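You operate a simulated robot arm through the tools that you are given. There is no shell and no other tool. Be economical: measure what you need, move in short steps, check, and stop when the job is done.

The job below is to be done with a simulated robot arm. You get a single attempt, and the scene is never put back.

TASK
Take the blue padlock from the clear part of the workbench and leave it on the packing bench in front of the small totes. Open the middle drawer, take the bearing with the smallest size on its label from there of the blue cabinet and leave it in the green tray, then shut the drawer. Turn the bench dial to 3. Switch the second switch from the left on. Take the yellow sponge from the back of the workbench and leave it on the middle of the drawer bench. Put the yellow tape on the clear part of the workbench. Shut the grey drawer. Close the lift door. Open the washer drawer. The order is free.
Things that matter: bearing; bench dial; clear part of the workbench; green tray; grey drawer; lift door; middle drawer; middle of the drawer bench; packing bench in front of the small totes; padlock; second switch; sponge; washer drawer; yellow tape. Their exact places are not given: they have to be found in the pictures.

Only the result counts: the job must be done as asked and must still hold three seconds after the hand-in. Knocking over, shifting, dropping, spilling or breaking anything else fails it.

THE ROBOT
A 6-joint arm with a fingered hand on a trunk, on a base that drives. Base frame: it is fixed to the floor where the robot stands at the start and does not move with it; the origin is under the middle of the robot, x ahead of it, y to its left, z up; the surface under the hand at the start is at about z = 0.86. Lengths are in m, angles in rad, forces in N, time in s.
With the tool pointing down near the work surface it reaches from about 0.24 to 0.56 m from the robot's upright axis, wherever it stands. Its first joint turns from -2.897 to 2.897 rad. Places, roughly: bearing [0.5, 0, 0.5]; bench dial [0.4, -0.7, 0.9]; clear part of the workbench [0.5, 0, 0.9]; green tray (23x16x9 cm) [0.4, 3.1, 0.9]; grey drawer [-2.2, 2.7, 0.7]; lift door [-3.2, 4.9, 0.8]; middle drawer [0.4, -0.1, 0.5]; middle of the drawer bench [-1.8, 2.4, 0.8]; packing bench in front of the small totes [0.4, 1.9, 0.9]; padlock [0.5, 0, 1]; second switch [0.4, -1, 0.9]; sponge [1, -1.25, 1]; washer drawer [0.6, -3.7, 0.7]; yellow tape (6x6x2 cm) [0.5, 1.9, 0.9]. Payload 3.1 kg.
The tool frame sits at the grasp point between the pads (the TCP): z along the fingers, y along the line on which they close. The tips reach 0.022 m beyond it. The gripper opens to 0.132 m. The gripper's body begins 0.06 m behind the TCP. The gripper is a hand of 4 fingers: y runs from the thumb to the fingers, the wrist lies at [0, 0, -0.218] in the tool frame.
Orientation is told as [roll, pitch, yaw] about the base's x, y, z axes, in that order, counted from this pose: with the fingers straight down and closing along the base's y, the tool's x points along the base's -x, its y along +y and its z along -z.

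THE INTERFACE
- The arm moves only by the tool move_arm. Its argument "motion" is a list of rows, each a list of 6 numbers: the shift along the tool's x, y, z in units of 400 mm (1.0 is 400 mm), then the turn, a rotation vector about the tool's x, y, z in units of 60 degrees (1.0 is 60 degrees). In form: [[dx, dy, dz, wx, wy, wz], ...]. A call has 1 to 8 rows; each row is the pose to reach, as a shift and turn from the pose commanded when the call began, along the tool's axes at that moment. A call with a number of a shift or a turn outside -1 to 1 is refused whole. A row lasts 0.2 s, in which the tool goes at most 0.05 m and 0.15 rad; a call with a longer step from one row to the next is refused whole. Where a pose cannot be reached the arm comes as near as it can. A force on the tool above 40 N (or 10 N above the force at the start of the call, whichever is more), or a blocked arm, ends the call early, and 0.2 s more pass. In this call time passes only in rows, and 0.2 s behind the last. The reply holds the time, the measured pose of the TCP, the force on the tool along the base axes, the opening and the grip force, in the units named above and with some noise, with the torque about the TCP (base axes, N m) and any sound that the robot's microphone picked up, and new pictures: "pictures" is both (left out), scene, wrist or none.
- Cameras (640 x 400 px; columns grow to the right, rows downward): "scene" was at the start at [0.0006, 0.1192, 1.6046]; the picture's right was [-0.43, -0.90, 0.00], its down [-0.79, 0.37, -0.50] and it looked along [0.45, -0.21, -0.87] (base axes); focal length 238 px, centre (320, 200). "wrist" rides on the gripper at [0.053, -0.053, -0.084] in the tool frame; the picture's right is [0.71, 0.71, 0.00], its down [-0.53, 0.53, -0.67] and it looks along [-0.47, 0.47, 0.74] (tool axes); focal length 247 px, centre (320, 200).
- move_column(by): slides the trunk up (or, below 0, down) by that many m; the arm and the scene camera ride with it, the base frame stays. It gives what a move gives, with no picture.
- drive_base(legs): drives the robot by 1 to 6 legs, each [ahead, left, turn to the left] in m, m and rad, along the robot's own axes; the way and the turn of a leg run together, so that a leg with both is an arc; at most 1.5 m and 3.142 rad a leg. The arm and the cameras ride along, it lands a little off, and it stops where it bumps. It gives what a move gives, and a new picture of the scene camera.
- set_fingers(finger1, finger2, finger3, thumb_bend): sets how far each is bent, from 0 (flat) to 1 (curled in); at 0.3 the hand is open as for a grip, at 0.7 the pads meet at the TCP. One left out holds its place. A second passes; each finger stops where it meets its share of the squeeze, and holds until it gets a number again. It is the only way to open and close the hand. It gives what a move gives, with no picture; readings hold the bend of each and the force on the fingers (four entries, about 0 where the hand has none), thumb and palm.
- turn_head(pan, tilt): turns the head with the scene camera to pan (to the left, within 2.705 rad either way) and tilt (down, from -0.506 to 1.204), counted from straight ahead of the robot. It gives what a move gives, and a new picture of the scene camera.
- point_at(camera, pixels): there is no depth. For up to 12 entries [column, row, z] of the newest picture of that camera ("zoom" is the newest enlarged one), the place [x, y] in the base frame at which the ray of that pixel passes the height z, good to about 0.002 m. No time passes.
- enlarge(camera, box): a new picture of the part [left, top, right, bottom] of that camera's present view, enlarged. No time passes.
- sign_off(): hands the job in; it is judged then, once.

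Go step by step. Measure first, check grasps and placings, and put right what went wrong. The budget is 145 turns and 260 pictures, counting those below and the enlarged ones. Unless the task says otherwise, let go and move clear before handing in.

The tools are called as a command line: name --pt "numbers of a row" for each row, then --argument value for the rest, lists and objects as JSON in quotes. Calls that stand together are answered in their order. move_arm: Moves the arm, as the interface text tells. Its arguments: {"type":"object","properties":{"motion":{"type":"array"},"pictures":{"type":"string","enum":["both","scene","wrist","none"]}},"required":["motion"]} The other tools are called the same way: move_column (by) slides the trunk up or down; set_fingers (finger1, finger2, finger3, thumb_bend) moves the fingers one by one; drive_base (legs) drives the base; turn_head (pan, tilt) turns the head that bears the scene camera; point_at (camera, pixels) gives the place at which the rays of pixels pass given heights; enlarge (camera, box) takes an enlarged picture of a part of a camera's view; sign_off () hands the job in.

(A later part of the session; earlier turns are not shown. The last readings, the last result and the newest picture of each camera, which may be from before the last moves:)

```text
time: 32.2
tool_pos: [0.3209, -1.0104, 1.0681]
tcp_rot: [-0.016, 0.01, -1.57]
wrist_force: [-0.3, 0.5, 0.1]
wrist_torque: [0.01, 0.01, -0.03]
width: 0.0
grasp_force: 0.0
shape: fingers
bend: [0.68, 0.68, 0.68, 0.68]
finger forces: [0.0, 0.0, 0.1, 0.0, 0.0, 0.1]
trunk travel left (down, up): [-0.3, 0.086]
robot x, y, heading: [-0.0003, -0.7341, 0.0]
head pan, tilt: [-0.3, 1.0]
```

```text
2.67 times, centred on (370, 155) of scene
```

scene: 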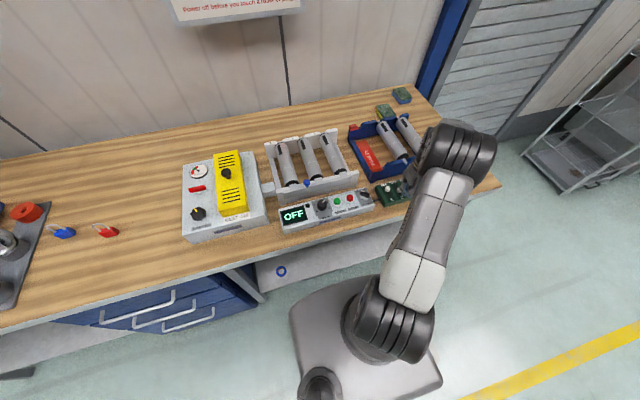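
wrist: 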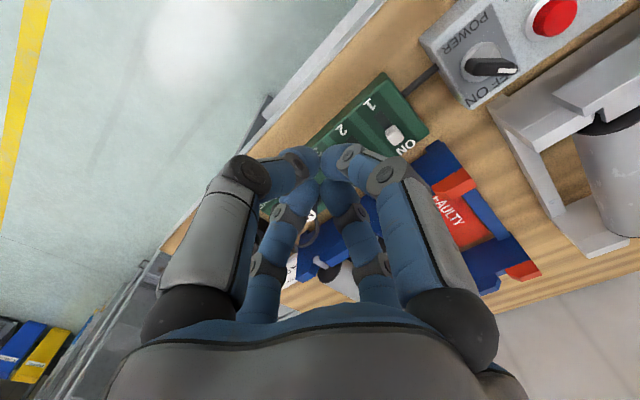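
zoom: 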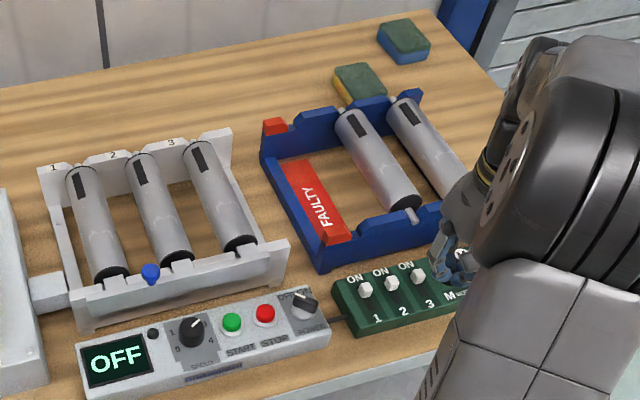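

All three switches are now ON. The yellow sponge is the nearer one behind the FAULTY rack (zoom 360,82); I measure it and the bench's right end.

point_at --camera "zoom" --pixels '[[335, 65, 0.88], [347, 107, 0.86], [385, 88, 0.88], [360, 80, 0.88], [403, 35, 0.88], [430, 10, 0.86], [500, 85, 0.86], [340, 108, 0.93], [420, 93, 0.93]]'

enlarge --camera "scene" --box '[360, 70, 460, 150]'

turn_head --pan -1.2 --tilt 0.7

```text
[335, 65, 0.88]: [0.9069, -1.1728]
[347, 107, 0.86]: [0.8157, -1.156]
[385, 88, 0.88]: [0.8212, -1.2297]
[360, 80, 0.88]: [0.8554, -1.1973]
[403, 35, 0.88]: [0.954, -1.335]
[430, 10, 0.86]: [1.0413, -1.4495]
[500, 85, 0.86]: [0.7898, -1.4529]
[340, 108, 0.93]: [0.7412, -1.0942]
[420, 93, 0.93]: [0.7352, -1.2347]
```

```text
5.00 times, centred on (410, 110) of scene
```

zoom: 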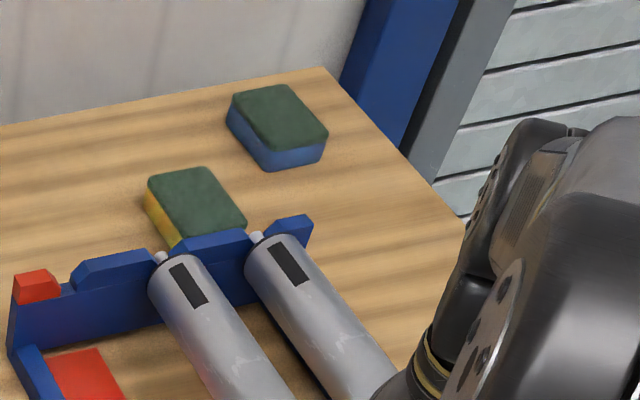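

```text
time: 33.4
tool_pos: [0.3234, -1.0129, 1.0673]
tcp_rot: [-0.018, 0.009, -1.572]
wrist_force: [-0.1, 0.1, 0.6]
wrist_torque: [0.03, -0.01, -0.01]
width: 0.0002
grasp_force: 0.1
shape: fingers
bend: [0.68, 0.68, 0.68, 0.68]
finger forces: [0.0, 0.1, 0.1, 0.0, 0.1, 0.0]
trunk travel left (down, up): [-0.3, 0.086]
robot x, y, heading: [-0.003, -0.7356, 0.003]
head pan, tilt: [-1.201, 0.7]
```

scene: 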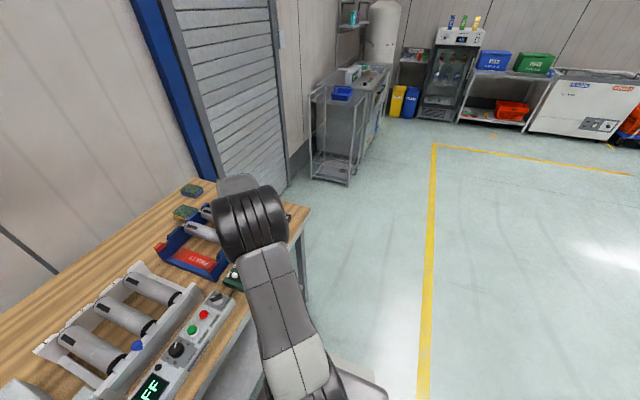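

point_at --camera "scene" --pixels '[[348, 184, 0], [312, 175, 0], [375, 130, 0], [383, 118, 0], [310, 207, 0.86], [280, 192, 0], [388, 385, 0.25], [330, 340, 0.25], [412, 118, 0]]'

enlarge --camera "scene" --box '[280, 0, 480, 190]'

```text
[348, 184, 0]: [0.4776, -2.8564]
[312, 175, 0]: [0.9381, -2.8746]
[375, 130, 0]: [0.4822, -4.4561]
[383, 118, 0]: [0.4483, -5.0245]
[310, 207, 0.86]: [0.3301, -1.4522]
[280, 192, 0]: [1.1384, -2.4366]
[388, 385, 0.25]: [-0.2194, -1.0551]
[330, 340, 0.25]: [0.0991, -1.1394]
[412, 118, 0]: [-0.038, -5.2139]
```

```text
2.11 times, centred on (380, 95) of scene
```

zoom: 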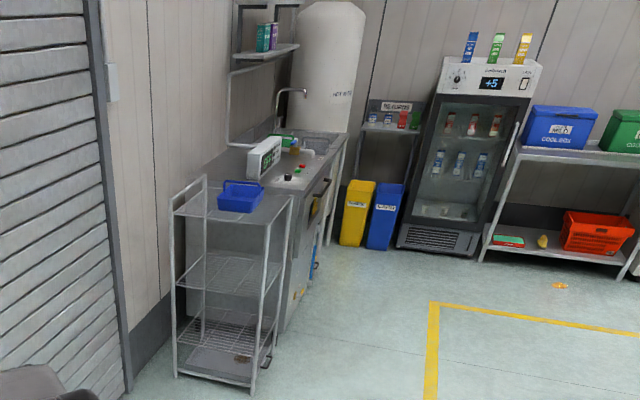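

The washer counter lies past the cart with its front at x≈0.48. I raise the hand and drive along to it, then look ahead.

drive_base --legs '[[-0.1, -1.4, 0], [0, -1.35, 0]]'

turn_head --pan 0.1 --tilt 0.85

```text
time: 46.9
tool_pos: [0.2537, -3.7745, 1.0665]
tcp_rot: [-0.018, 0.009, -1.555]
wrist_force: [0.5, -0.5, 0.0]
wrist_torque: [-0.02, 0.0, 0.02]
width: 0.0
grasp_force: 0.0
shape: fingers
bend: [0.68, 0.68, 0.68, 0.68]
finger forces: [0.0, 0.2, 0.0, 0.0, 0.1, 0.0]
trunk travel left (down, up): [-0.3, 0.086]
robot x, y, heading: [-0.0729, -3.502, 0.02]
head pan, tilt: [-1.201, 0.7]
```

scene: 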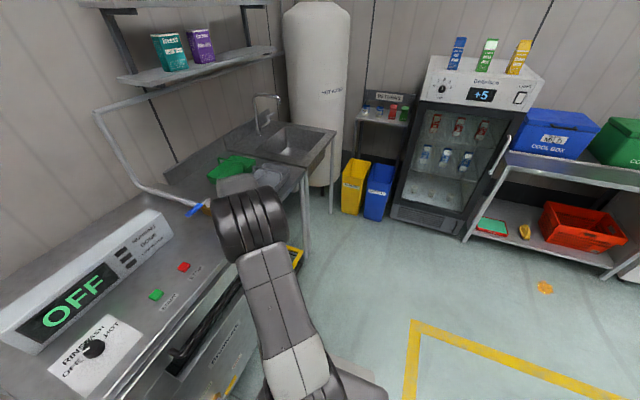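

```text
time: 48.3
tool_pos: [0.2534, -3.7733, 1.0668]
tcp_rot: [-0.017, 0.009, -1.555]
wrist_force: [-1.1, 0.3, 0.0]
wrist_torque: [0.03, 0.0, 0.01]
width: 0.0
grasp_force: 0.0
shape: fingers
bend: [0.68, 0.68, 0.68, 0.68]
finger forces: [0.0, 0.0, 0.0, 0.1, 0.1, 0.1]
trunk travel left (down, up): [-0.3, 0.086]
robot x, y, heading: [-0.075, -3.5033, 0.016]
head pan, tilt: [0.099, 0.85]
```

scene: 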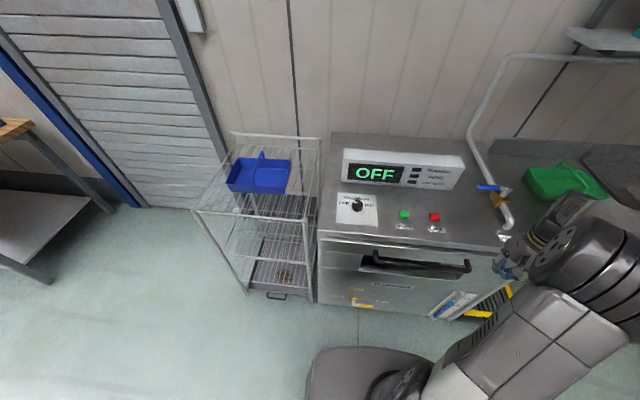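

enlarge --camera "scene" --box '[310, 190, 510, 320]'

point_at --camera "scene" --pixels '[[322, 233, 0.85], [499, 250, 0.85], [365, 262, 0.7], [465, 270, 0.7], [365, 262, 0.75], [465, 270, 0.75], [415, 268, 0.72], [325, 300, 0], [430, 318, 0], [437, 262, 0.75]]'

```text
3.08 times, centred on (410, 255) of scene
```

zoom: 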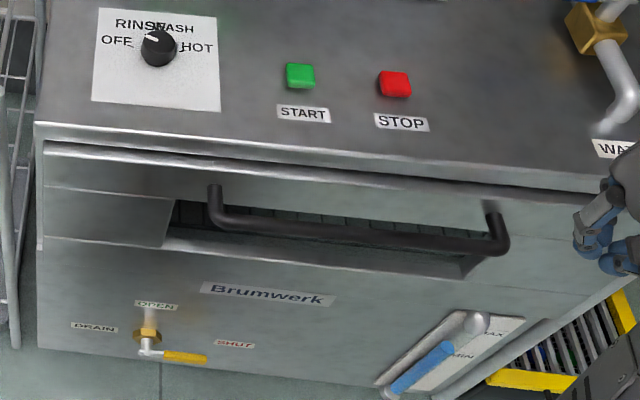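

```text
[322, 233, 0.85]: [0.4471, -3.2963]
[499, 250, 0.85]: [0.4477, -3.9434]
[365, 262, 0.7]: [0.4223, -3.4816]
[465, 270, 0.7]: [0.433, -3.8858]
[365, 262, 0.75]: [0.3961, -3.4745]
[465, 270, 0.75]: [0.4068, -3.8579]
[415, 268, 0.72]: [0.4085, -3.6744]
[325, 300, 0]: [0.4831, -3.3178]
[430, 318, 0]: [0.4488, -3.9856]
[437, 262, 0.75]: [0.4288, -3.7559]
```

The washer drawer has a black bar handle at about x≈0.40, y -3.48…-3.86, z≈0.73. I back off to give the drawer room and tilt the hand to approach the bar from the front.

drive_base --legs '[[-0.2, -0.15, -0.02]]'

move_arm --pt "0.06 0.06 0 -0.12 0 0" --pt "0.12 0.12 0.03 -0.24 0 0" --pt "0.18 0.18 0.06 -0.36 0 0" --pt "0.24 0.24 0.09 -0.48 0 0" --pt "0.3 0.3 0.12 -0.6 0 0" --pt "0.36 0.36 0.15 -0.72 0 0" --pt "0.42 0.42 0.18 -0.78 0 0" --pictures "wrist"

```text
time: 50.1
tool_pos: [0.0509, -3.935, 1.0676]
tcp_rot: [-0.017, 0.008, -1.576]
wrist_force: [0.2, -0.8, -0.2]
wrist_torque: [-0.01, 0.03, 0.01]
width: 0.0
grasp_force: 0.1
shape: fingers
bend: [0.68, 0.68, 0.68, 0.68]
finger forces: [0.0, 0.0, 0.0, 0.1, 0.1, 0.1]
trunk travel left (down, up): [-0.3, 0.086]
robot x, y, heading: [-0.2711, -3.6581, -0.003]
head pan, tilt: [0.099, 0.85]
```

scene: 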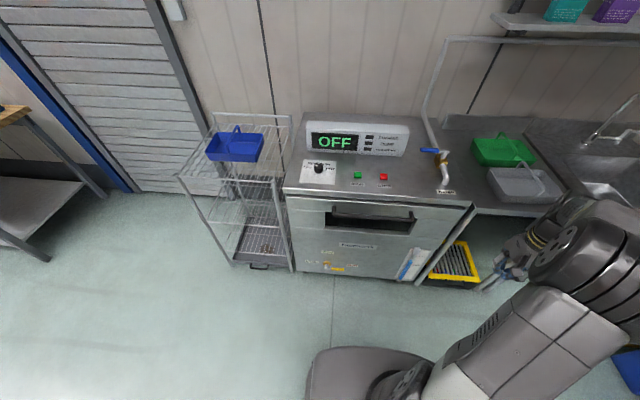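

```text
time: 51.7
tool_pos: [0.2187, -3.767, 0.9937]
tcp_rot: [0.796, 0.009, -1.572]
wrist_force: [1.4, 0.3, 0.4]
wrist_torque: [-0.02, -0.03, 0.02]
width: 0.0
grasp_force: 0.0
shape: fingers
bend: [0.68, 0.68, 0.68, 0.68]
finger forces: [0.0, 0.0, 0.0, 0.0, 0.1, 0.1]
trunk travel left (down, up): [-0.3, 0.086]
robot x, y, heading: [-0.2709, -3.6602, 0.004]
head pan, tilt: [0.099, 0.85]
```

wrist: 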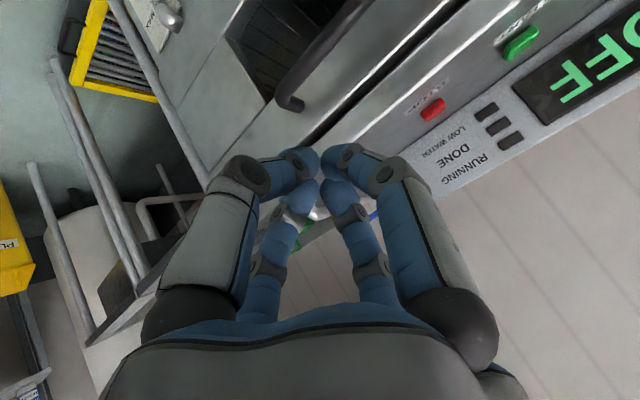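

enlarge --camera "scene" --box '[310, 185, 430, 245]'

point_at --camera "wrist" --pixels '[[288, 98, 0.7], [288, 98, 0.73], [288, 98, 0.76], [340, 27, 0.7], [340, 27, 0.73], [340, 27, 0.76]]'

point_at --camera "scene" --pixels '[[413, 218, 0.7], [413, 218, 0.73], [413, 218, 0.76], [370, 213, 0.7], [370, 213, 0.73], [370, 213, 0.76], [336, 211, 0.73]]'

```text
5.33 times, centred on (370, 215) of scene
```

zoom: 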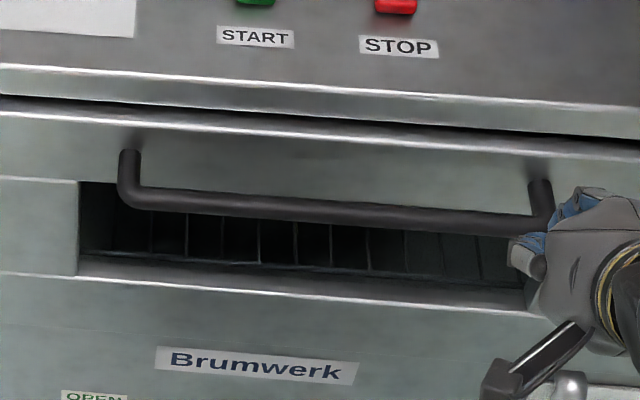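

```text
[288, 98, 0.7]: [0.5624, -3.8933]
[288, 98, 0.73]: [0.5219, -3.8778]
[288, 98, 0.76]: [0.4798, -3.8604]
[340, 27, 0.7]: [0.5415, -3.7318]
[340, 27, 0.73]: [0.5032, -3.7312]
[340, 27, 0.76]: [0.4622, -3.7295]
```

```text
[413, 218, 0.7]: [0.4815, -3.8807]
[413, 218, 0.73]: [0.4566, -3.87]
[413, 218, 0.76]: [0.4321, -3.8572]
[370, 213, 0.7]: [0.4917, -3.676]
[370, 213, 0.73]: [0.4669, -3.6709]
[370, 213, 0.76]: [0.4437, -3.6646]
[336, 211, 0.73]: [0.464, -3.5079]
```

enlarge --camera "wrist" --box '[200, 0, 420, 140]'

```text
2.86 times, centred on (310, 70) of wrist
```

zoom: 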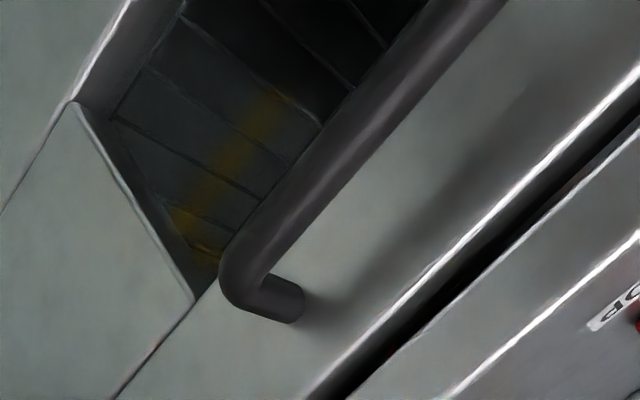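

point_at --camera "wrist" --pixels '[[282, 96, 0.74], [282, 96, 0.77], [282, 96, 0.8], [299.5, 106.7, 0.77], [299.5, 106.7, 0.8], [317, 49, 0.77], [317, 49, 0.8]]'

point_at --camera "scene" --pixels '[[412, 218, 0.74], [412, 218, 0.77], [412, 218, 0.8], [411, 210, 0.77], [411, 210, 0.8], [395, 218.5, 0.77], [395, 218.5, 0.8]]'

```text
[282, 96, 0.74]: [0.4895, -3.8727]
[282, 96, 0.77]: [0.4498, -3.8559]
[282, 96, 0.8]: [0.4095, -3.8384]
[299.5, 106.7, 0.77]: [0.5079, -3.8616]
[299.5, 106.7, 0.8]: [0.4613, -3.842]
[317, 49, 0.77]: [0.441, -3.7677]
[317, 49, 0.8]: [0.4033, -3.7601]
```

```text
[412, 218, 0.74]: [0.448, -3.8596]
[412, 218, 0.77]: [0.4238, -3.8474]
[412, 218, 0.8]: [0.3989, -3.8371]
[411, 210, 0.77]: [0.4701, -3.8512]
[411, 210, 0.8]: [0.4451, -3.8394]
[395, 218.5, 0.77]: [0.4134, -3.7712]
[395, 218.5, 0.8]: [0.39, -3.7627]
```

Triangulated: bar at about x 0.39, z 0.81, y centre -3.67. I open the fingers, turn the hand 45° so that two fingers go behind the bar and two in front, and stop 10 cm short.

set_fingers --finger1 0.42 --finger2 0.42 --finger3 0.42 --thumb_bend 0.42

move_arm --pt "0.04 -0.005 0.063 0 0 -0.125" --pt "0.08 -0.01 0.127 0 0 -0.25" --pt "0.12 -0.014 0.19 0 0 -0.375" --pt "0.16 -0.018 0.253 0 0 -0.5" --pt "0.2 -0.023 0.317 0 0 -0.625" --pt "0.2425 -0.027 0.38 0 0 -0.75" --pictures "both"

```text
time: 52.7
tool_pos: [0.2185, -3.7677, 0.9942]
tcp_rot: [0.8, 0.008, -1.576]
wrist_force: [-0.4, -1.2, 0.2]
wrist_torque: [0.0, -0.03, 0.01]
width: 0.0599
grasp_force: 0.1
shape: fingers
bend: [0.42, 0.42, 0.42, 0.42]
finger forces: [0.0, 0.0, 0.1, 0.0, 0.0, 0.0]
trunk travel left (down, up): [-0.3, 0.086]
robot x, y, heading: [-0.2713, -3.6606, -0.003]
head pan, tilt: [0.099, 0.85]
```

```text
time: 54.1
tool_pos: [0.281, -3.6946, 0.8908]
tcp_rot: [0.451, -0.324, -1.061]
wrist_force: [-0.1, -0.5, -0.1]
wrist_torque: [-0.05, -0.02, 0.02]
width: 0.0598
grasp_force: 0.0
shape: fingers
bend: [0.42, 0.42, 0.42, 0.42]
finger forces: [0.0, 0.0, 0.0, 0.0, 0.1, 0.1]
out of reach, approached as far as the arm can: row 2, 3, 4, 5, 6
trunk travel left (down, up): [-0.3, 0.086]
robot x, y, heading: [-0.2695, -3.6578, -0.004]
head pan, tilt: [0.099, 0.85]
```

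scene: 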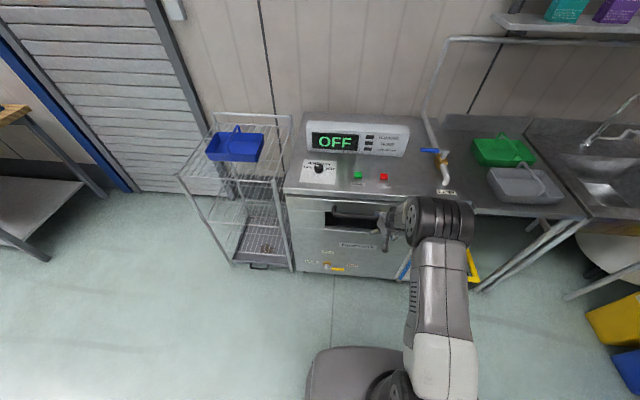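
wrist: 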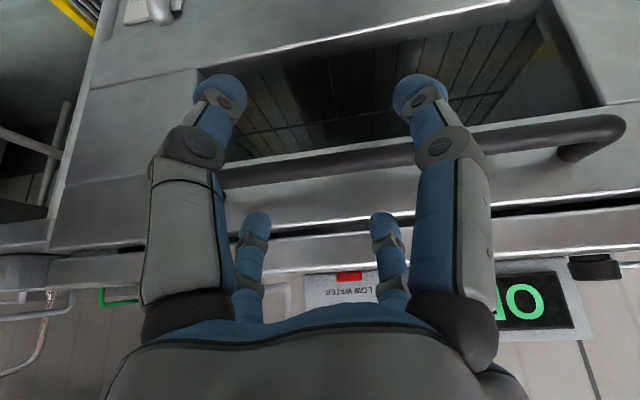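

The pose was just out of reach; I drive 7 cm nearer.

drive_base --legs '[[0.07, 0, 0]]'

move_arm --pt "0 0 0 0 0 0" --pictures "wrist"

```text
time: 55.2
tool_pos: [0.3547, -3.6961, 0.8889]
tcp_rot: [0.448, -0.319, -1.058]
wrist_force: [-1.6, -0.4, 0.4]
wrist_torque: [0.02, -0.07, 0.08]
width: 0.0597
grasp_force: 1.5
shape: fingers
bend: [0.42, 0.43, 0.42, 0.42]
finger forces: [0.0, 2.9, 0.0, 0.0, 0.0, 0.0]
trunk travel left (down, up): [-0.3, 0.086]
robot x, y, heading: [-0.2004, -3.6538, -0.005]
head pan, tilt: [0.099, 0.85]
```

scene: 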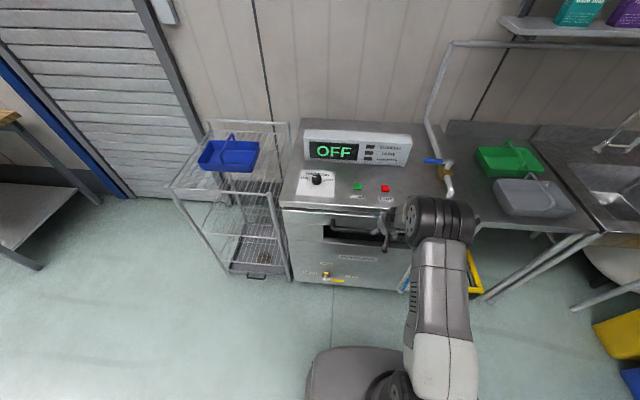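

```text
time: 55.6
tool_pos: [0.3529, -3.6952, 0.8901]
tcp_rot: [0.452, -0.321, -1.062]
wrist_force: [-1.5, 1.0, 0.5]
wrist_torque: [0.01, -0.03, 0.06]
width: 0.0595
grasp_force: 0.6
shape: fingers
bend: [0.42, 0.43, 0.42, 0.42]
finger forces: [0.1, 1.5, 0.0, 0.1, 0.0, 0.0]
trunk travel left (down, up): [-0.3, 0.086]
robot x, y, heading: [-0.2024, -3.656, -0.004]
head pan, tilt: [0.099, 0.85]
```

wrist: 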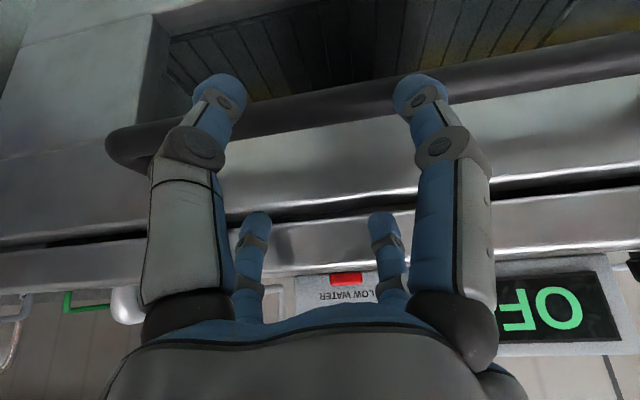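

Finger 2 lightly touches the counter edge and the tilt is only 31°. I back the hand off, tilt it further, then drive closer.

move_arm --pt "0.066 -0.062 -0.032 -0.05 -0.03 0" --pt "0.132 -0.124 -0.064 -0.12 -0.08 0" --pt "0.198 -0.186 -0.096 -0.205 -0.139 0.008" --pictures "none"

drive_base --legs '[[0.09, 0, 0]]'

enlarge --camera "wrist" --box '[0, 0, 640, 400]'

```text
time: 56.4
tool_pos: [0.2414, -3.6703, 0.8683]
tcp_rot: [0.692, -0.446, -1.157]
wrist_force: [0.7, 1.6, -0.1]
wrist_torque: [-0.06, -0.01, -0.12]
width: 0.0599
grasp_force: 0.0
shape: fingers
bend: [0.42, 0.42, 0.42, 0.42]
finger forces: [0.0, 0.0, 0.0, 0.0, 0.0, 0.0]
out of reach, approached as far as the arm can: row 1, 2
trunk travel left (down, up): [-0.3, 0.086]
robot x, y, heading: [-0.1974, -3.6528, -0.007]
head pan, tilt: [0.099, 0.85]
```

```text
time: 57.5
tool_pos: [0.3358, -3.6687, 0.8672]
tcp_rot: [0.699, -0.438, -1.152]
wrist_force: [-0.4, 0.2, 0.9]
wrist_torque: [-0.02, -0.02, 0.02]
width: 0.0599
grasp_force: 0.0
shape: fingers
bend: [0.42, 0.42, 0.42, 0.42]
finger forces: [0.1, 0.0, 0.0, 0.0, 0.0, 0.0]
trunk travel left (down, up): [-0.3, 0.086]
robot x, y, heading: [-0.1081, -3.6571, -0.007]
head pan, tilt: [0.099, 0.85]
```

scene: 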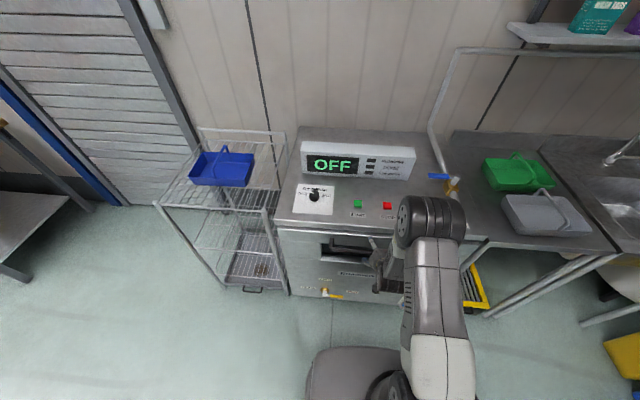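

```text
1.00 times, centred on (320, 200) of wrist (not enlarged: the box is as wide or as high as the picture)
```

zoom: 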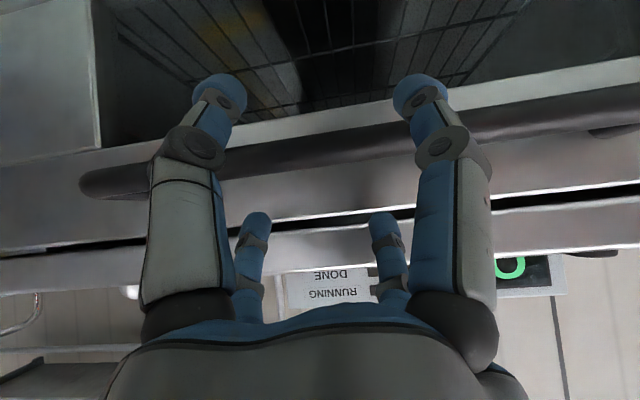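

point_at --camera "zoom" --pixels '[[320, 145, 0.78], [320, 145, 0.8], [320, 145, 0.82], [320, 145, 0.84]]'

enlarge --camera "scene" --box '[300, 215, 420, 290]'

```text
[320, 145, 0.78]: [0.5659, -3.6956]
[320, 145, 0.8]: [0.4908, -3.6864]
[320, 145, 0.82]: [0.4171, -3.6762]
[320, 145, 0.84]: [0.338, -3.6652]
```

```text
5.33 times, centred on (360, 252) of scene
```

zoom: 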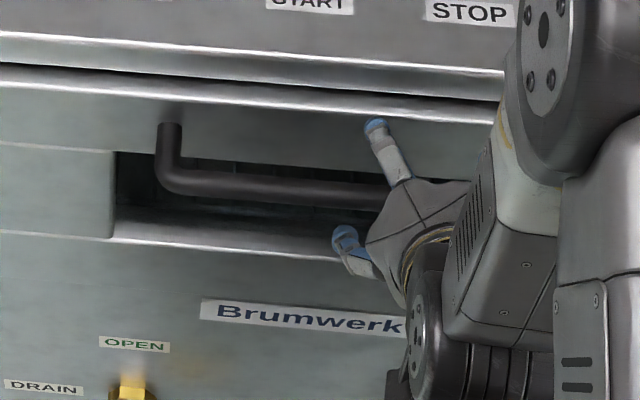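

point_at --camera "zoom" --pixels '[[300, 187, 0.8], [300, 187, 0.82], [300, 187, 0.84], [168, 127, 0.82], [300, 75, 0.9], [300, 95, 0.86]]'

```text
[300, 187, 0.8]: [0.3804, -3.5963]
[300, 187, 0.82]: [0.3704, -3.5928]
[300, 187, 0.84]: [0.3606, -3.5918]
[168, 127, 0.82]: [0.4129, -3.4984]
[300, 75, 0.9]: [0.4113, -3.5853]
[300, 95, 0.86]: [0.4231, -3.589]
```

Better triangulation: bar at (0.365, -3.67, 0.833), right on the tool axis 4.5 cm ahead. I advance 3.7 cm and close the fingers around it.

move_arm --pt "0 0 0.05 0 0 0" --pt "0 0 0.093 0 0 0" --pictures "none"

set_fingers --finger1 0.7 --finger2 0.7 --finger3 0.7 --thumb_bend 0.7

enlarge --camera "wrist" --box '[160, 40, 480, 240]'

```text
time: 58.1
tool_pos: [0.3558, -3.6681, 0.8414]
tcp_rot: [0.697, -0.437, -1.149]
wrist_force: [-19.6, 2.7, 3.6]
wrist_torque: [-0.11, -0.29, -0.1]
width: 0.0598
grasp_force: 9.9
shape: fingers
bend: [0.42, 0.48, 0.42, 0.42]
finger forces: [0.0, 12.4, 8.6, 0.0, 0.0, 0.0]
trunk travel left (down, up): [-0.3, 0.086]
robot x, y, heading: [-0.1117, -3.6537, -0.001]
head pan, tilt: [0.099, 0.85]
```

```text
time: 59.1
tool_pos: [0.3594, -3.6692, 0.8424]
tcp_rot: [0.697, -0.437, -1.152]
wrist_force: [-4.1, 1.5, -15.1]
wrist_torque: [-0.14, -0.09, 0.07]
width: 0.0065
grasp_force: 7.9
shape: fingers
bend: [0.63, 0.7, 0.69, 0.67]
finger forces: [9.2, 0.0, 0.1, 0.1, 6.3, 0.0]
trunk travel left (down, up): [-0.3, 0.086]
robot x, y, heading: [-0.1106, -3.6577, -0.002]
head pan, tilt: [0.099, 0.85]
```

```text
2.00 times, centred on (320, 140) of wrist
```

zoom: 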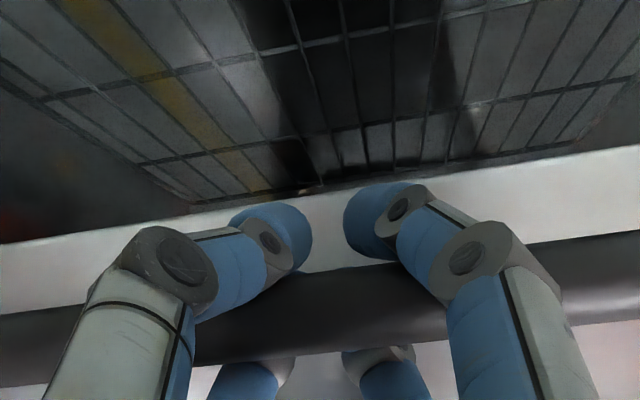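

The near fingers curl under the bar and the far ones are behind it. I pull by driving backwards and watch.

drive_base --legs '[[-0.12, 0, 0]]'

```text
time: 60.3
tool_pos: [0.2401, -3.6675, 0.8428]
tcp_rot: [0.699, -0.44, -1.153]
wrist_force: [4.4, 0.7, -10.9]
wrist_torque: [-0.11, 0.07, 0.18]
width: 0.0023
grasp_force: 11.1
shape: fingers
bend: [0.66, 0.69, 0.67, 0.68]
finger forces: [8.3, 1.5, 7.9, 0.0, 4.6, 0.0]
trunk travel left (down, up): [-0.3, 0.086]
robot x, y, heading: [-0.2294, -3.6556, -0.001]
head pan, tilt: [0.099, 0.85]
```

scene: 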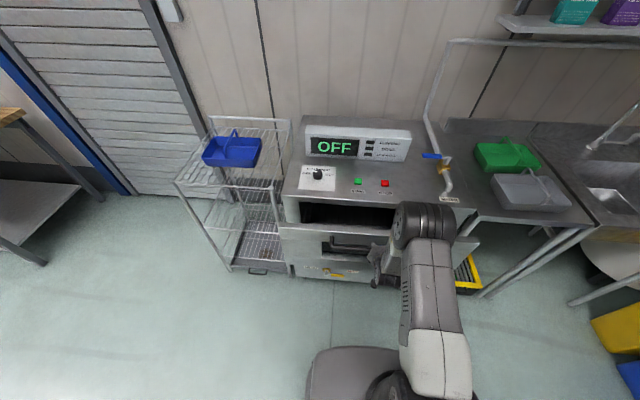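

The drawer slides out. I pull further.

drive_base --legs '[[-0.18, 0, 0]]'

```text
time: 61.8
tool_pos: [0.0622, -3.6683, 0.8421]
tcp_rot: [0.701, -0.441, -1.15]
wrist_force: [4.5, 1.0, -13.7]
wrist_torque: [-0.15, 0.06, 0.21]
width: 0.003
grasp_force: 10.8
shape: fingers
bend: [0.66, 0.69, 0.66, 0.68]
finger forces: [9.0, 1.5, 7.2, 0.0, 5.3, 0.1]
trunk travel left (down, up): [-0.3, 0.086]
robot x, y, heading: [-0.4118, -3.6535, 0.002]
head pan, tilt: [0.099, 0.85]
```

scene: 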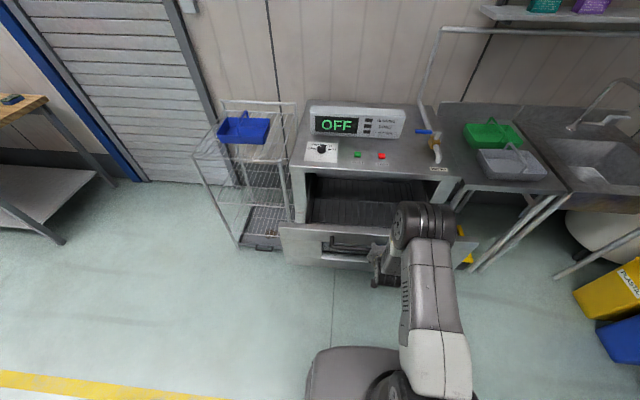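

drive_base --legs '[[-0.1, 0, 0]]'

```text
time: 63.0
tool_pos: [-0.0392, -3.6687, 0.8421]
tcp_rot: [0.703, -0.44, -1.153]
wrist_force: [3.5, -1.8, -14.7]
wrist_torque: [-0.17, 0.01, 0.16]
width: 0.0027
grasp_force: 11.8
shape: fingers
bend: [0.66, 0.69, 0.66, 0.68]
finger forces: [9.7, 1.7, 6.5, 0.1, 5.1, 0.1]
trunk travel left (down, up): [-0.3, 0.086]
robot x, y, heading: [-0.5109, -3.6562, -0.006]
head pan, tilt: [0.099, 0.85]
```

scene: 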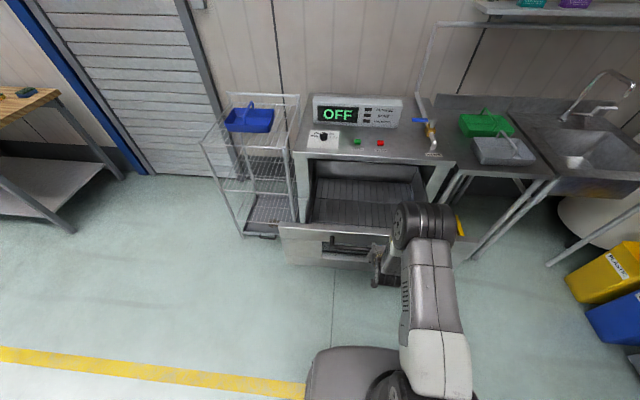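

drive_base --legs '[[-0.06, 0, 0]]'

```text
time: 63.9
tool_pos: [-0.0994, -3.6684, 0.8424]
tcp_rot: [0.702, -0.441, -1.152]
wrist_force: [3.1, -0.7, -12.5]
wrist_torque: [-0.14, 0.02, 0.15]
width: 0.0027
grasp_force: 10.8
shape: fingers
bend: [0.66, 0.69, 0.66, 0.68]
finger forces: [9.1, 1.5, 6.0, 0.0, 4.8, 0.1]
trunk travel left (down, up): [-0.3, 0.086]
robot x, y, heading: [-0.5704, -3.654, -0.007]
head pan, tilt: [0.099, 0.85]
```

scene: 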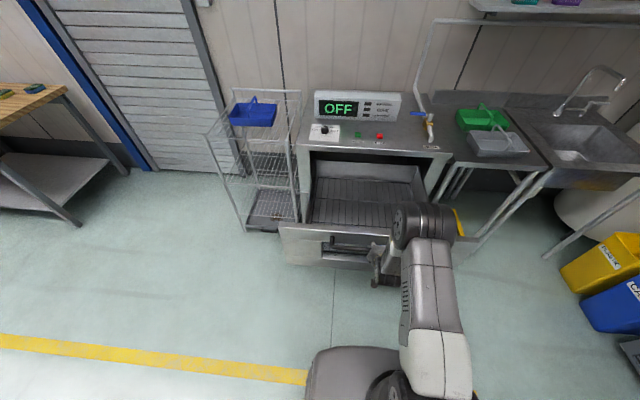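

The drawer is out about 46 cm, enough. I release and retreat along the tool axis.

set_fingers --finger1 0.42 --finger2 0.42 --finger3 0.42 --thumb_bend 0.42

move_arm --pt "0 0 -0.08 0 0 0" --pt "0 0 -0.17 0 0 0" --pt "0 0 -0.28 0 0 0" --pt "0 0 -0.38 0 0 0" --pictures "scene"

```text
time: 64.9
tool_pos: [-0.1004, -3.667, 0.8434]
tcp_rot: [0.704, -0.442, -1.152]
wrist_force: [-3.0, -0.5, -1.2]
wrist_torque: [-0.04, 0.01, 0.05]
width: 0.0595
grasp_force: 1.8
shape: fingers
bend: [0.42, 0.46, 0.42, 0.42]
finger forces: [0.1, 3.5, 0.0, 0.1, 0.1, 0.0]
trunk travel left (down, up): [-0.3, 0.086]
robot x, y, heading: [-0.5747, -3.6561, -0.005]
head pan, tilt: [0.099, 0.85]
```

```text
time: 65.9
tool_pos: [-0.1918, -3.6605, 0.9372]
tcp_rot: [0.702, -0.438, -1.151]
wrist_force: [0.0, 0.0, -0.1]
wrist_torque: [-0.03, 0.01, -0.02]
width: 0.0595
grasp_force: 0.1
shape: fingers
bend: [0.42, 0.42, 0.42, 0.42]
finger forces: [0.0, 0.0, 0.0, 0.0, 0.1, 0.1]
out of reach, approached as far as the arm can: row 4
trunk travel left (down, up): [-0.3, 0.086]
robot x, y, heading: [-0.5717, -3.6564, -0.002]
head pan, tilt: [0.099, 0.85]
```

scene: 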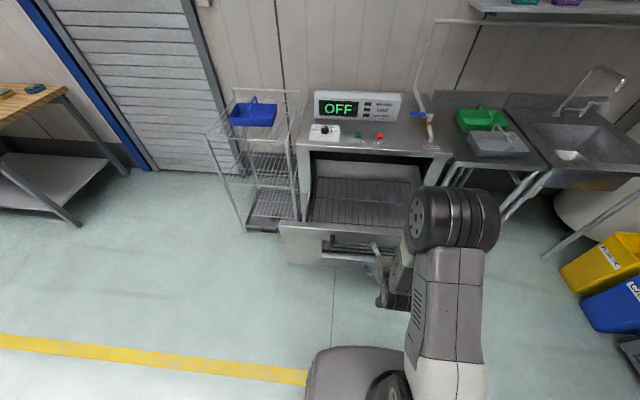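

The washer drawer stands open. I bring the hand upright and high, then drive to the bench's right end, facing it.

move_arm --pt "-0.035 0.048 -0.058 0.105 0.07 -0.004" --pt "-0.07 0.097 -0.116 0.21 0.143 -0.009" --pt "-0.106 0.145 -0.174 0.316 0.215 -0.013" --pt "-0.141 0.194 -0.231 0.421 0.286 -0.018" --pt "-0.177 0.242 -0.289 0.527 0.357 -0.022" --pt "-0.212 0.291 -0.347 0.632 0.429 -0.027" --pictures "none"

drive_base --legs '[[-0.1, 1.4, 0], [0, 0.48, 0], [0, 0, 1.571]]'

turn_head --pan -0.5 --tilt 0.7

```text
time: 67.3
tool_pos: [-0.1945, -3.6625, 1.1403]
tcp_rot: [-0.014, -0.034, -0.972]
wrist_force: [0.0, -0.5, 0.7]
wrist_torque: [-0.01, -0.04, -0.02]
width: 0.0597
grasp_force: 0.0
shape: fingers
bend: [0.42, 0.42, 0.42, 0.42]
finger forces: [0.1, 0.1, 0.1, 0.0, 0.1, 0.0]
trunk travel left (down, up): [-0.3, 0.086]
robot x, y, heading: [-0.5713, -3.6543, 0.001]
head pan, tilt: [0.099, 0.85]
```

```text
time: 80.5
tool_pos: [-0.6582, -1.4159, 1.1391]
tcp_rot: [-0.012, -0.034, 0.6]
wrist_force: [-0.1, 0.3, -0.5]
wrist_torque: [0.0, 0.0, 0.0]
width: 0.0601
grasp_force: 0.0
shape: fingers
bend: [0.42, 0.42, 0.42, 0.42]
finger forces: [0.0, 0.1, 0.0, 0.0, 0.1, 0.0]
trunk travel left (down, up): [-0.3, 0.086]
robot x, y, heading: [-0.6624, -1.7902, 1.569]
head pan, tilt: [0.099, 0.85]
```

scene: 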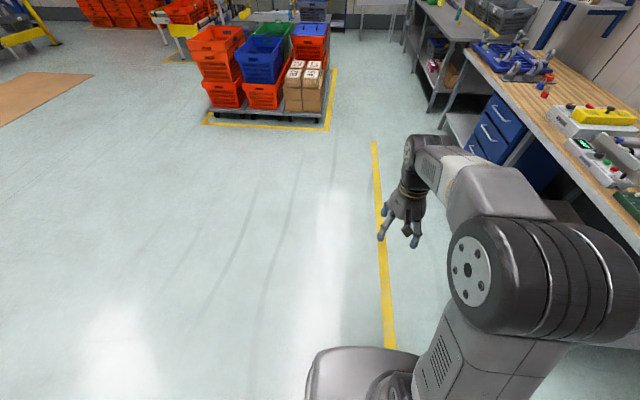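

```text
time: 81.5
tool_pos: [-0.6584, -1.4166, 1.1395]
tcp_rot: [-0.012, -0.031, 0.6]
wrist_force: [0.4, -0.8, 0.3]
wrist_torque: [0.01, 0.01, 0.01]
width: 0.06
grasp_force: 0.1
shape: fingers
bend: [0.42, 0.42, 0.42, 0.42]
finger forces: [0.0, 0.1, 0.0, 0.0, 0.0, 0.1]
trunk travel left (down, up): [-0.3, 0.086]
robot x, y, heading: [-0.6656, -1.7896, 1.571]
head pan, tilt: [-0.499, 0.7]
```

scene: 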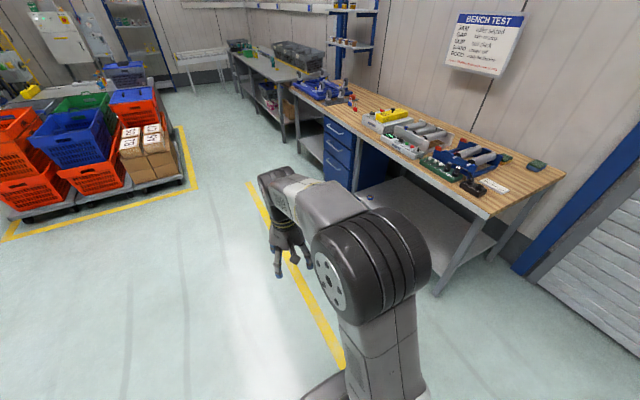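

Path to the right of the bench end is clear. I strafe right to face the end of the bench.

drive_base --legs '[[0, -1.35, 0]]'

turn_head --pan -0.15 --tilt 0.95

```text
time: 88.2
tool_pos: [0.6755, -1.4184, 1.1404]
tcp_rot: [-0.011, -0.034, 0.595]
wrist_force: [-0.1, 0.3, 0.4]
wrist_torque: [-0.02, 0.01, -0.01]
width: 0.0597
grasp_force: 0.2
shape: fingers
bend: [0.42, 0.42, 0.42, 0.42]
finger forces: [0.0, 0.1, 0.0, 0.1, 0.1, 0.0]
trunk travel left (down, up): [-0.3, 0.086]
robot x, y, heading: [0.666, -1.7969, 1.571]
head pan, tilt: [-0.499, 0.7]
```

scene: 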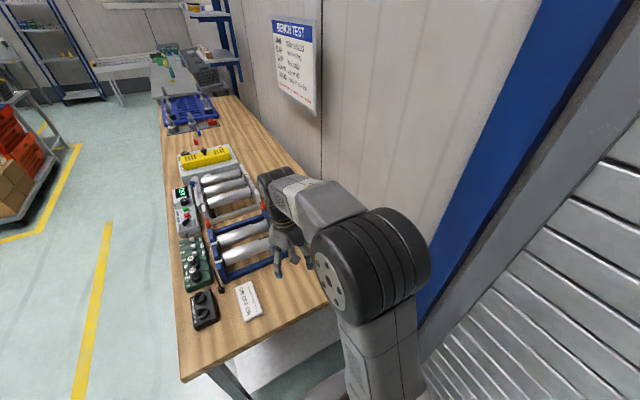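

```text
time: 89.0
tool_pos: [0.6755, -1.4184, 1.1398]
tcp_rot: [-0.012, -0.034, 0.596]
wrist_force: [0.1, -0.1, 1.0]
wrist_torque: [-0.03, 0.02, 0.0]
width: 0.0596
grasp_force: 0.1
shape: fingers
bend: [0.42, 0.42, 0.42, 0.42]
finger forces: [0.0, 0.0, 0.0, 0.0, 0.0, 0.1]
trunk travel left (down, up): [-0.3, 0.086]
robot x, y, heading: [0.6676, -1.7946, 1.56]
head pan, tilt: [-0.15, 0.949]
```

scene: 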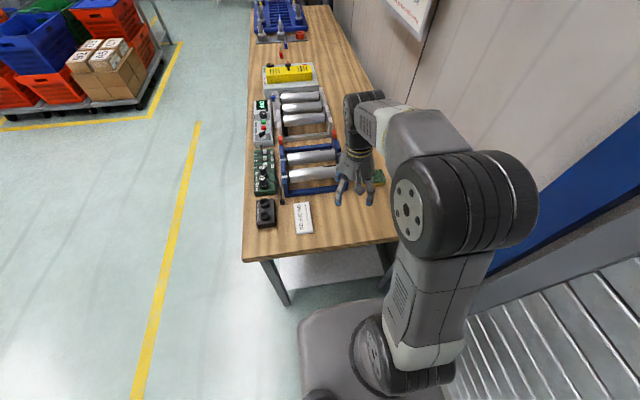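

point_at --camera "scene" --pixels '[[244, 261, 0.86], [330, 312, 0.2], [378, 178, 0.9], [300, 330, 0.2], [283, 302, 0], [303, 218, 0.86]]'

move_arm --pt "0 0 0 0 0 -0.1" --pt "0 0 0 0 0 -0.2" --pictures "wrist"

```text
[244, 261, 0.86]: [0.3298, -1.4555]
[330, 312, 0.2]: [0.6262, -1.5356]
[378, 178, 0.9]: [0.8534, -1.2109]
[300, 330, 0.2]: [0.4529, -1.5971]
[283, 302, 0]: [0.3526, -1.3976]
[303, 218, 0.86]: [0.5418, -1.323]
```

```text
time: 89.6
tool_pos: [0.6748, -1.417, 1.1383]
tcp_rot: [-0.019, -0.03, 0.807]
wrist_force: [-0.3, 0.4, 0.3]
wrist_torque: [0.01, 0.01, 0.05]
width: 0.0596
grasp_force: 0.0
shape: fingers
bend: [0.42, 0.42, 0.42, 0.42]
finger forces: [0.1, 0.0, 0.0, 0.1, 0.2, 0.0]
trunk travel left (down, up): [-0.3, 0.086]
robot x, y, heading: [0.6678, -1.7965, 1.567]
head pan, tilt: [-0.15, 0.949]
```

wrist: 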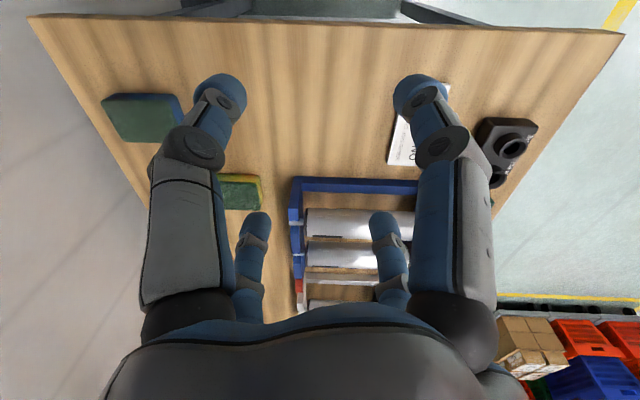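

drive_base --legs '[[0.06, 0, 0]]'

move_arm --pt "0.1 -0.06 0 0 0 0" --pt "0.2 -0.12 0 0 0 0" --pt "0.26 -0.2 0 0 0 0" --pictures "wrist"

```text
time: 90.6
tool_pos: [0.6752, -1.3554, 1.1388]
tcp_rot: [-0.021, -0.027, 0.805]
wrist_force: [-0.1, 0.1, -0.7]
wrist_torque: [-0.05, 0.0, -0.02]
width: 0.0596
grasp_force: 0.1
shape: fingers
bend: [0.42, 0.42, 0.42, 0.42]
finger forces: [0.0, 0.0, 0.0, 0.0, 0.0, 0.0]
trunk travel left (down, up): [-0.3, 0.086]
robot x, y, heading: [0.6715, -1.7337, 1.565]
head pan, tilt: [-0.15, 0.949]
```

scene: 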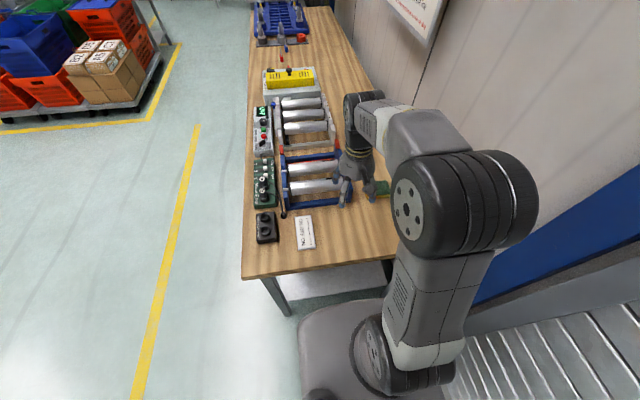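

```text
time: 91.4
tool_pos: [0.6635, -1.4921, 1.1394]
tcp_rot: [-0.017, -0.032, 0.803]
wrist_force: [0.0, -0.8, -0.1]
wrist_torque: [0.01, 0.0, 0.0]
width: 0.0599
grasp_force: 0.1
shape: fingers
bend: [0.42, 0.42, 0.42, 0.42]
finger forces: [0.0, 0.1, 0.0, 0.0, 0.0, 0.1]
trunk travel left (down, up): [-0.3, 0.086]
robot x, y, heading: [0.6669, -1.7356, 1.566]
head pan, tilt: [-0.15, 0.949]
```

wrist: 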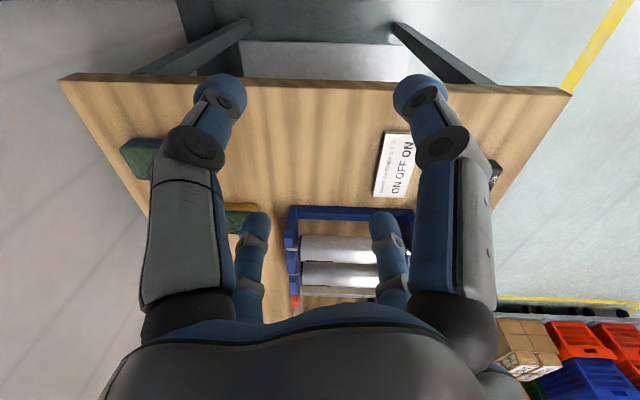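

I moved the wrong way in tool axes; I shift the hand towards +x so that the sponge comes into clear view.

move_arm --pt "-0.09 -0.05 0 0 0 0" --pt "-0.18 -0.1 0 0 0 0" --pt "-0.27 -0.15 0 0 0 0" --pt "-0.36 -0.2 0 0 0 0" --pt "-0.432 -0.2325 0 0 0 0" --pictures "wrist"

enlarge --camera "wrist" --box '[200, 60, 440, 240]'

```text
time: 92.6
tool_pos: [0.8508, -1.4295, 1.1444]
tcp_rot: [-0.02, -0.03, 0.805]
wrist_force: [0.1, 0.1, -0.3]
wrist_torque: [-0.03, 0.04, -0.05]
width: 0.0601
grasp_force: 0.0
shape: fingers
bend: [0.42, 0.42, 0.42, 0.42]
finger forces: [0.0, 0.0, 0.1, 0.0, 0.1, 0.0]
trunk travel left (down, up): [-0.3, 0.086]
robot x, y, heading: [0.6705, -1.7363, 1.568]
head pan, tilt: [-0.15, 0.949]
```

wrist: 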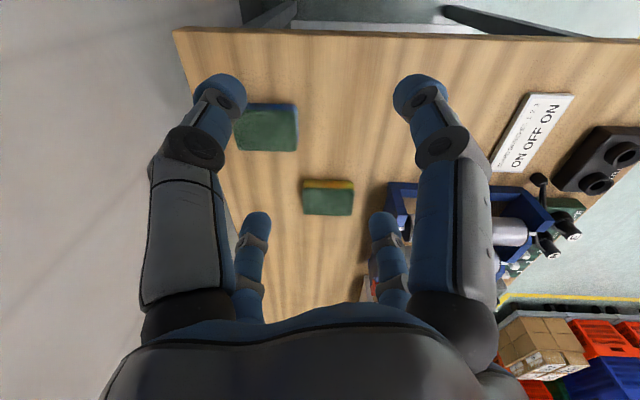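

```text
2.22 times, centred on (320, 150) of wrist
```

zoom: 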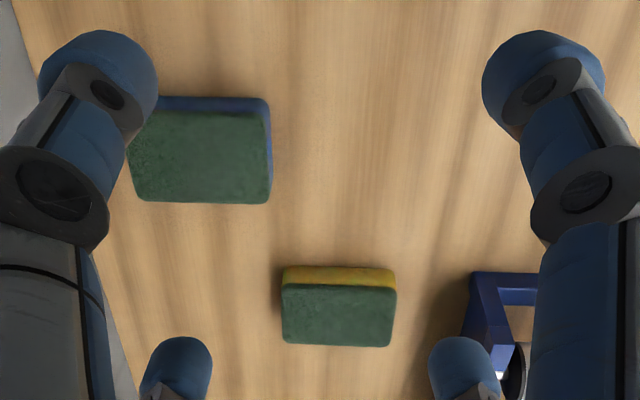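

point_at --camera "zoom" --pixels '[[283, 268, 0.86], [395, 271, 0.86], [282, 285, 0.885], [397, 289, 0.885], [392, 346, 0.885], [283, 343, 0.885], [282, 285, 0.9], [397, 289, 0.9], [392, 346, 0.9], [270, 200, 0.885], [470, 275, 0.93]]'

```text
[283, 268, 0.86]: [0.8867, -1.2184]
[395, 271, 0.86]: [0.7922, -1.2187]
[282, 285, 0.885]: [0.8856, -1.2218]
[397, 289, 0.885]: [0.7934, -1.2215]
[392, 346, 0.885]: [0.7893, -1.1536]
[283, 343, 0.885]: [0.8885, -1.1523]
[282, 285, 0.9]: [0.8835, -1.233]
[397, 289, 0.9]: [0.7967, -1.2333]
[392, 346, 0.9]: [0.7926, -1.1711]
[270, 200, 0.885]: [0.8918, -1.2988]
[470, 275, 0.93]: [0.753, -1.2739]
```

The yellow sponge measures x 0.79–0.888, y -1.22…-1.152, top z≈0.885. I strafe 7 cm for reach, then turn the hand to close along y above it.

drive_base --legs '[[0, -0.07, 0]]'

set_fingers --finger1 0.3 --finger2 0.3 --finger3 0.3 --thumb_bend 0.3

move_arm --pt "0 0 0 0 0 0.13" --pt "0 0 0 0 0 0.26" --pt "0 0 0 0 0 0.39" --pt "0 0 0 0 0 0.52" --pt "0 0 0 0 0 0.65" --pt "0 0 0 -0.01 0.03 0.77" --pictures "none"

```text
time: 93.6
tool_pos: [0.9203, -1.4297, 1.1446]
tcp_rot: [-0.019, -0.028, 0.803]
wrist_force: [0.7, 0.5, 0.4]
wrist_torque: [0.0, 0.04, -0.04]
width: 0.06
grasp_force: 0.0
shape: fingers
bend: [0.42, 0.42, 0.42, 0.42]
finger forces: [0.0, 0.1, 0.0, 0.0, 0.0, 0.0]
trunk travel left (down, up): [-0.3, 0.086]
robot x, y, heading: [0.7338, -1.7319, 1.566]
head pan, tilt: [-0.15, 0.949]
```

scene: 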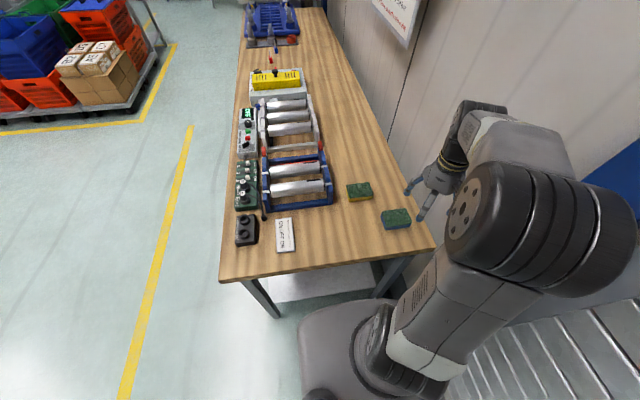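

```text
time: 94.6
tool_pos: [0.9181, -1.4308, 1.1448]
tcp_rot: [-0.021, -0.031, 0.802]
wrist_force: [-0.3, -0.2, -0.9]
wrist_torque: [-0.02, 0.02, 0.0]
width: 0.0872
grasp_force: 0.1
shape: fingers
bend: [0.3, 0.3, 0.3, 0.3]
finger forces: [0.0, 0.1, 0.1, 0.0, 0.1, 0.0]
trunk travel left (down, up): [-0.3, 0.086]
robot x, y, heading: [0.7351, -1.7343, 1.562]
head pan, tilt: [-0.15, 0.949]
```

```text
time: 96.0
tool_pos: [0.917, -1.4308, 1.1443]
tcp_rot: [0.007, -0.002, -0.006]
wrist_force: [1.3, -0.2, 0.5]
wrist_torque: [0.02, -0.02, 0.01]
width: 0.0874
grasp_force: 0.0
shape: fingers
bend: [0.3, 0.3, 0.3, 0.3]
finger forces: [0.1, 0.0, 0.1, 0.0, 0.0, 0.1]
trunk travel left (down, up): [-0.3, 0.086]
robot x, y, heading: [0.7349, -1.736, 1.563]
head pan, tilt: [-0.15, 0.949]
```

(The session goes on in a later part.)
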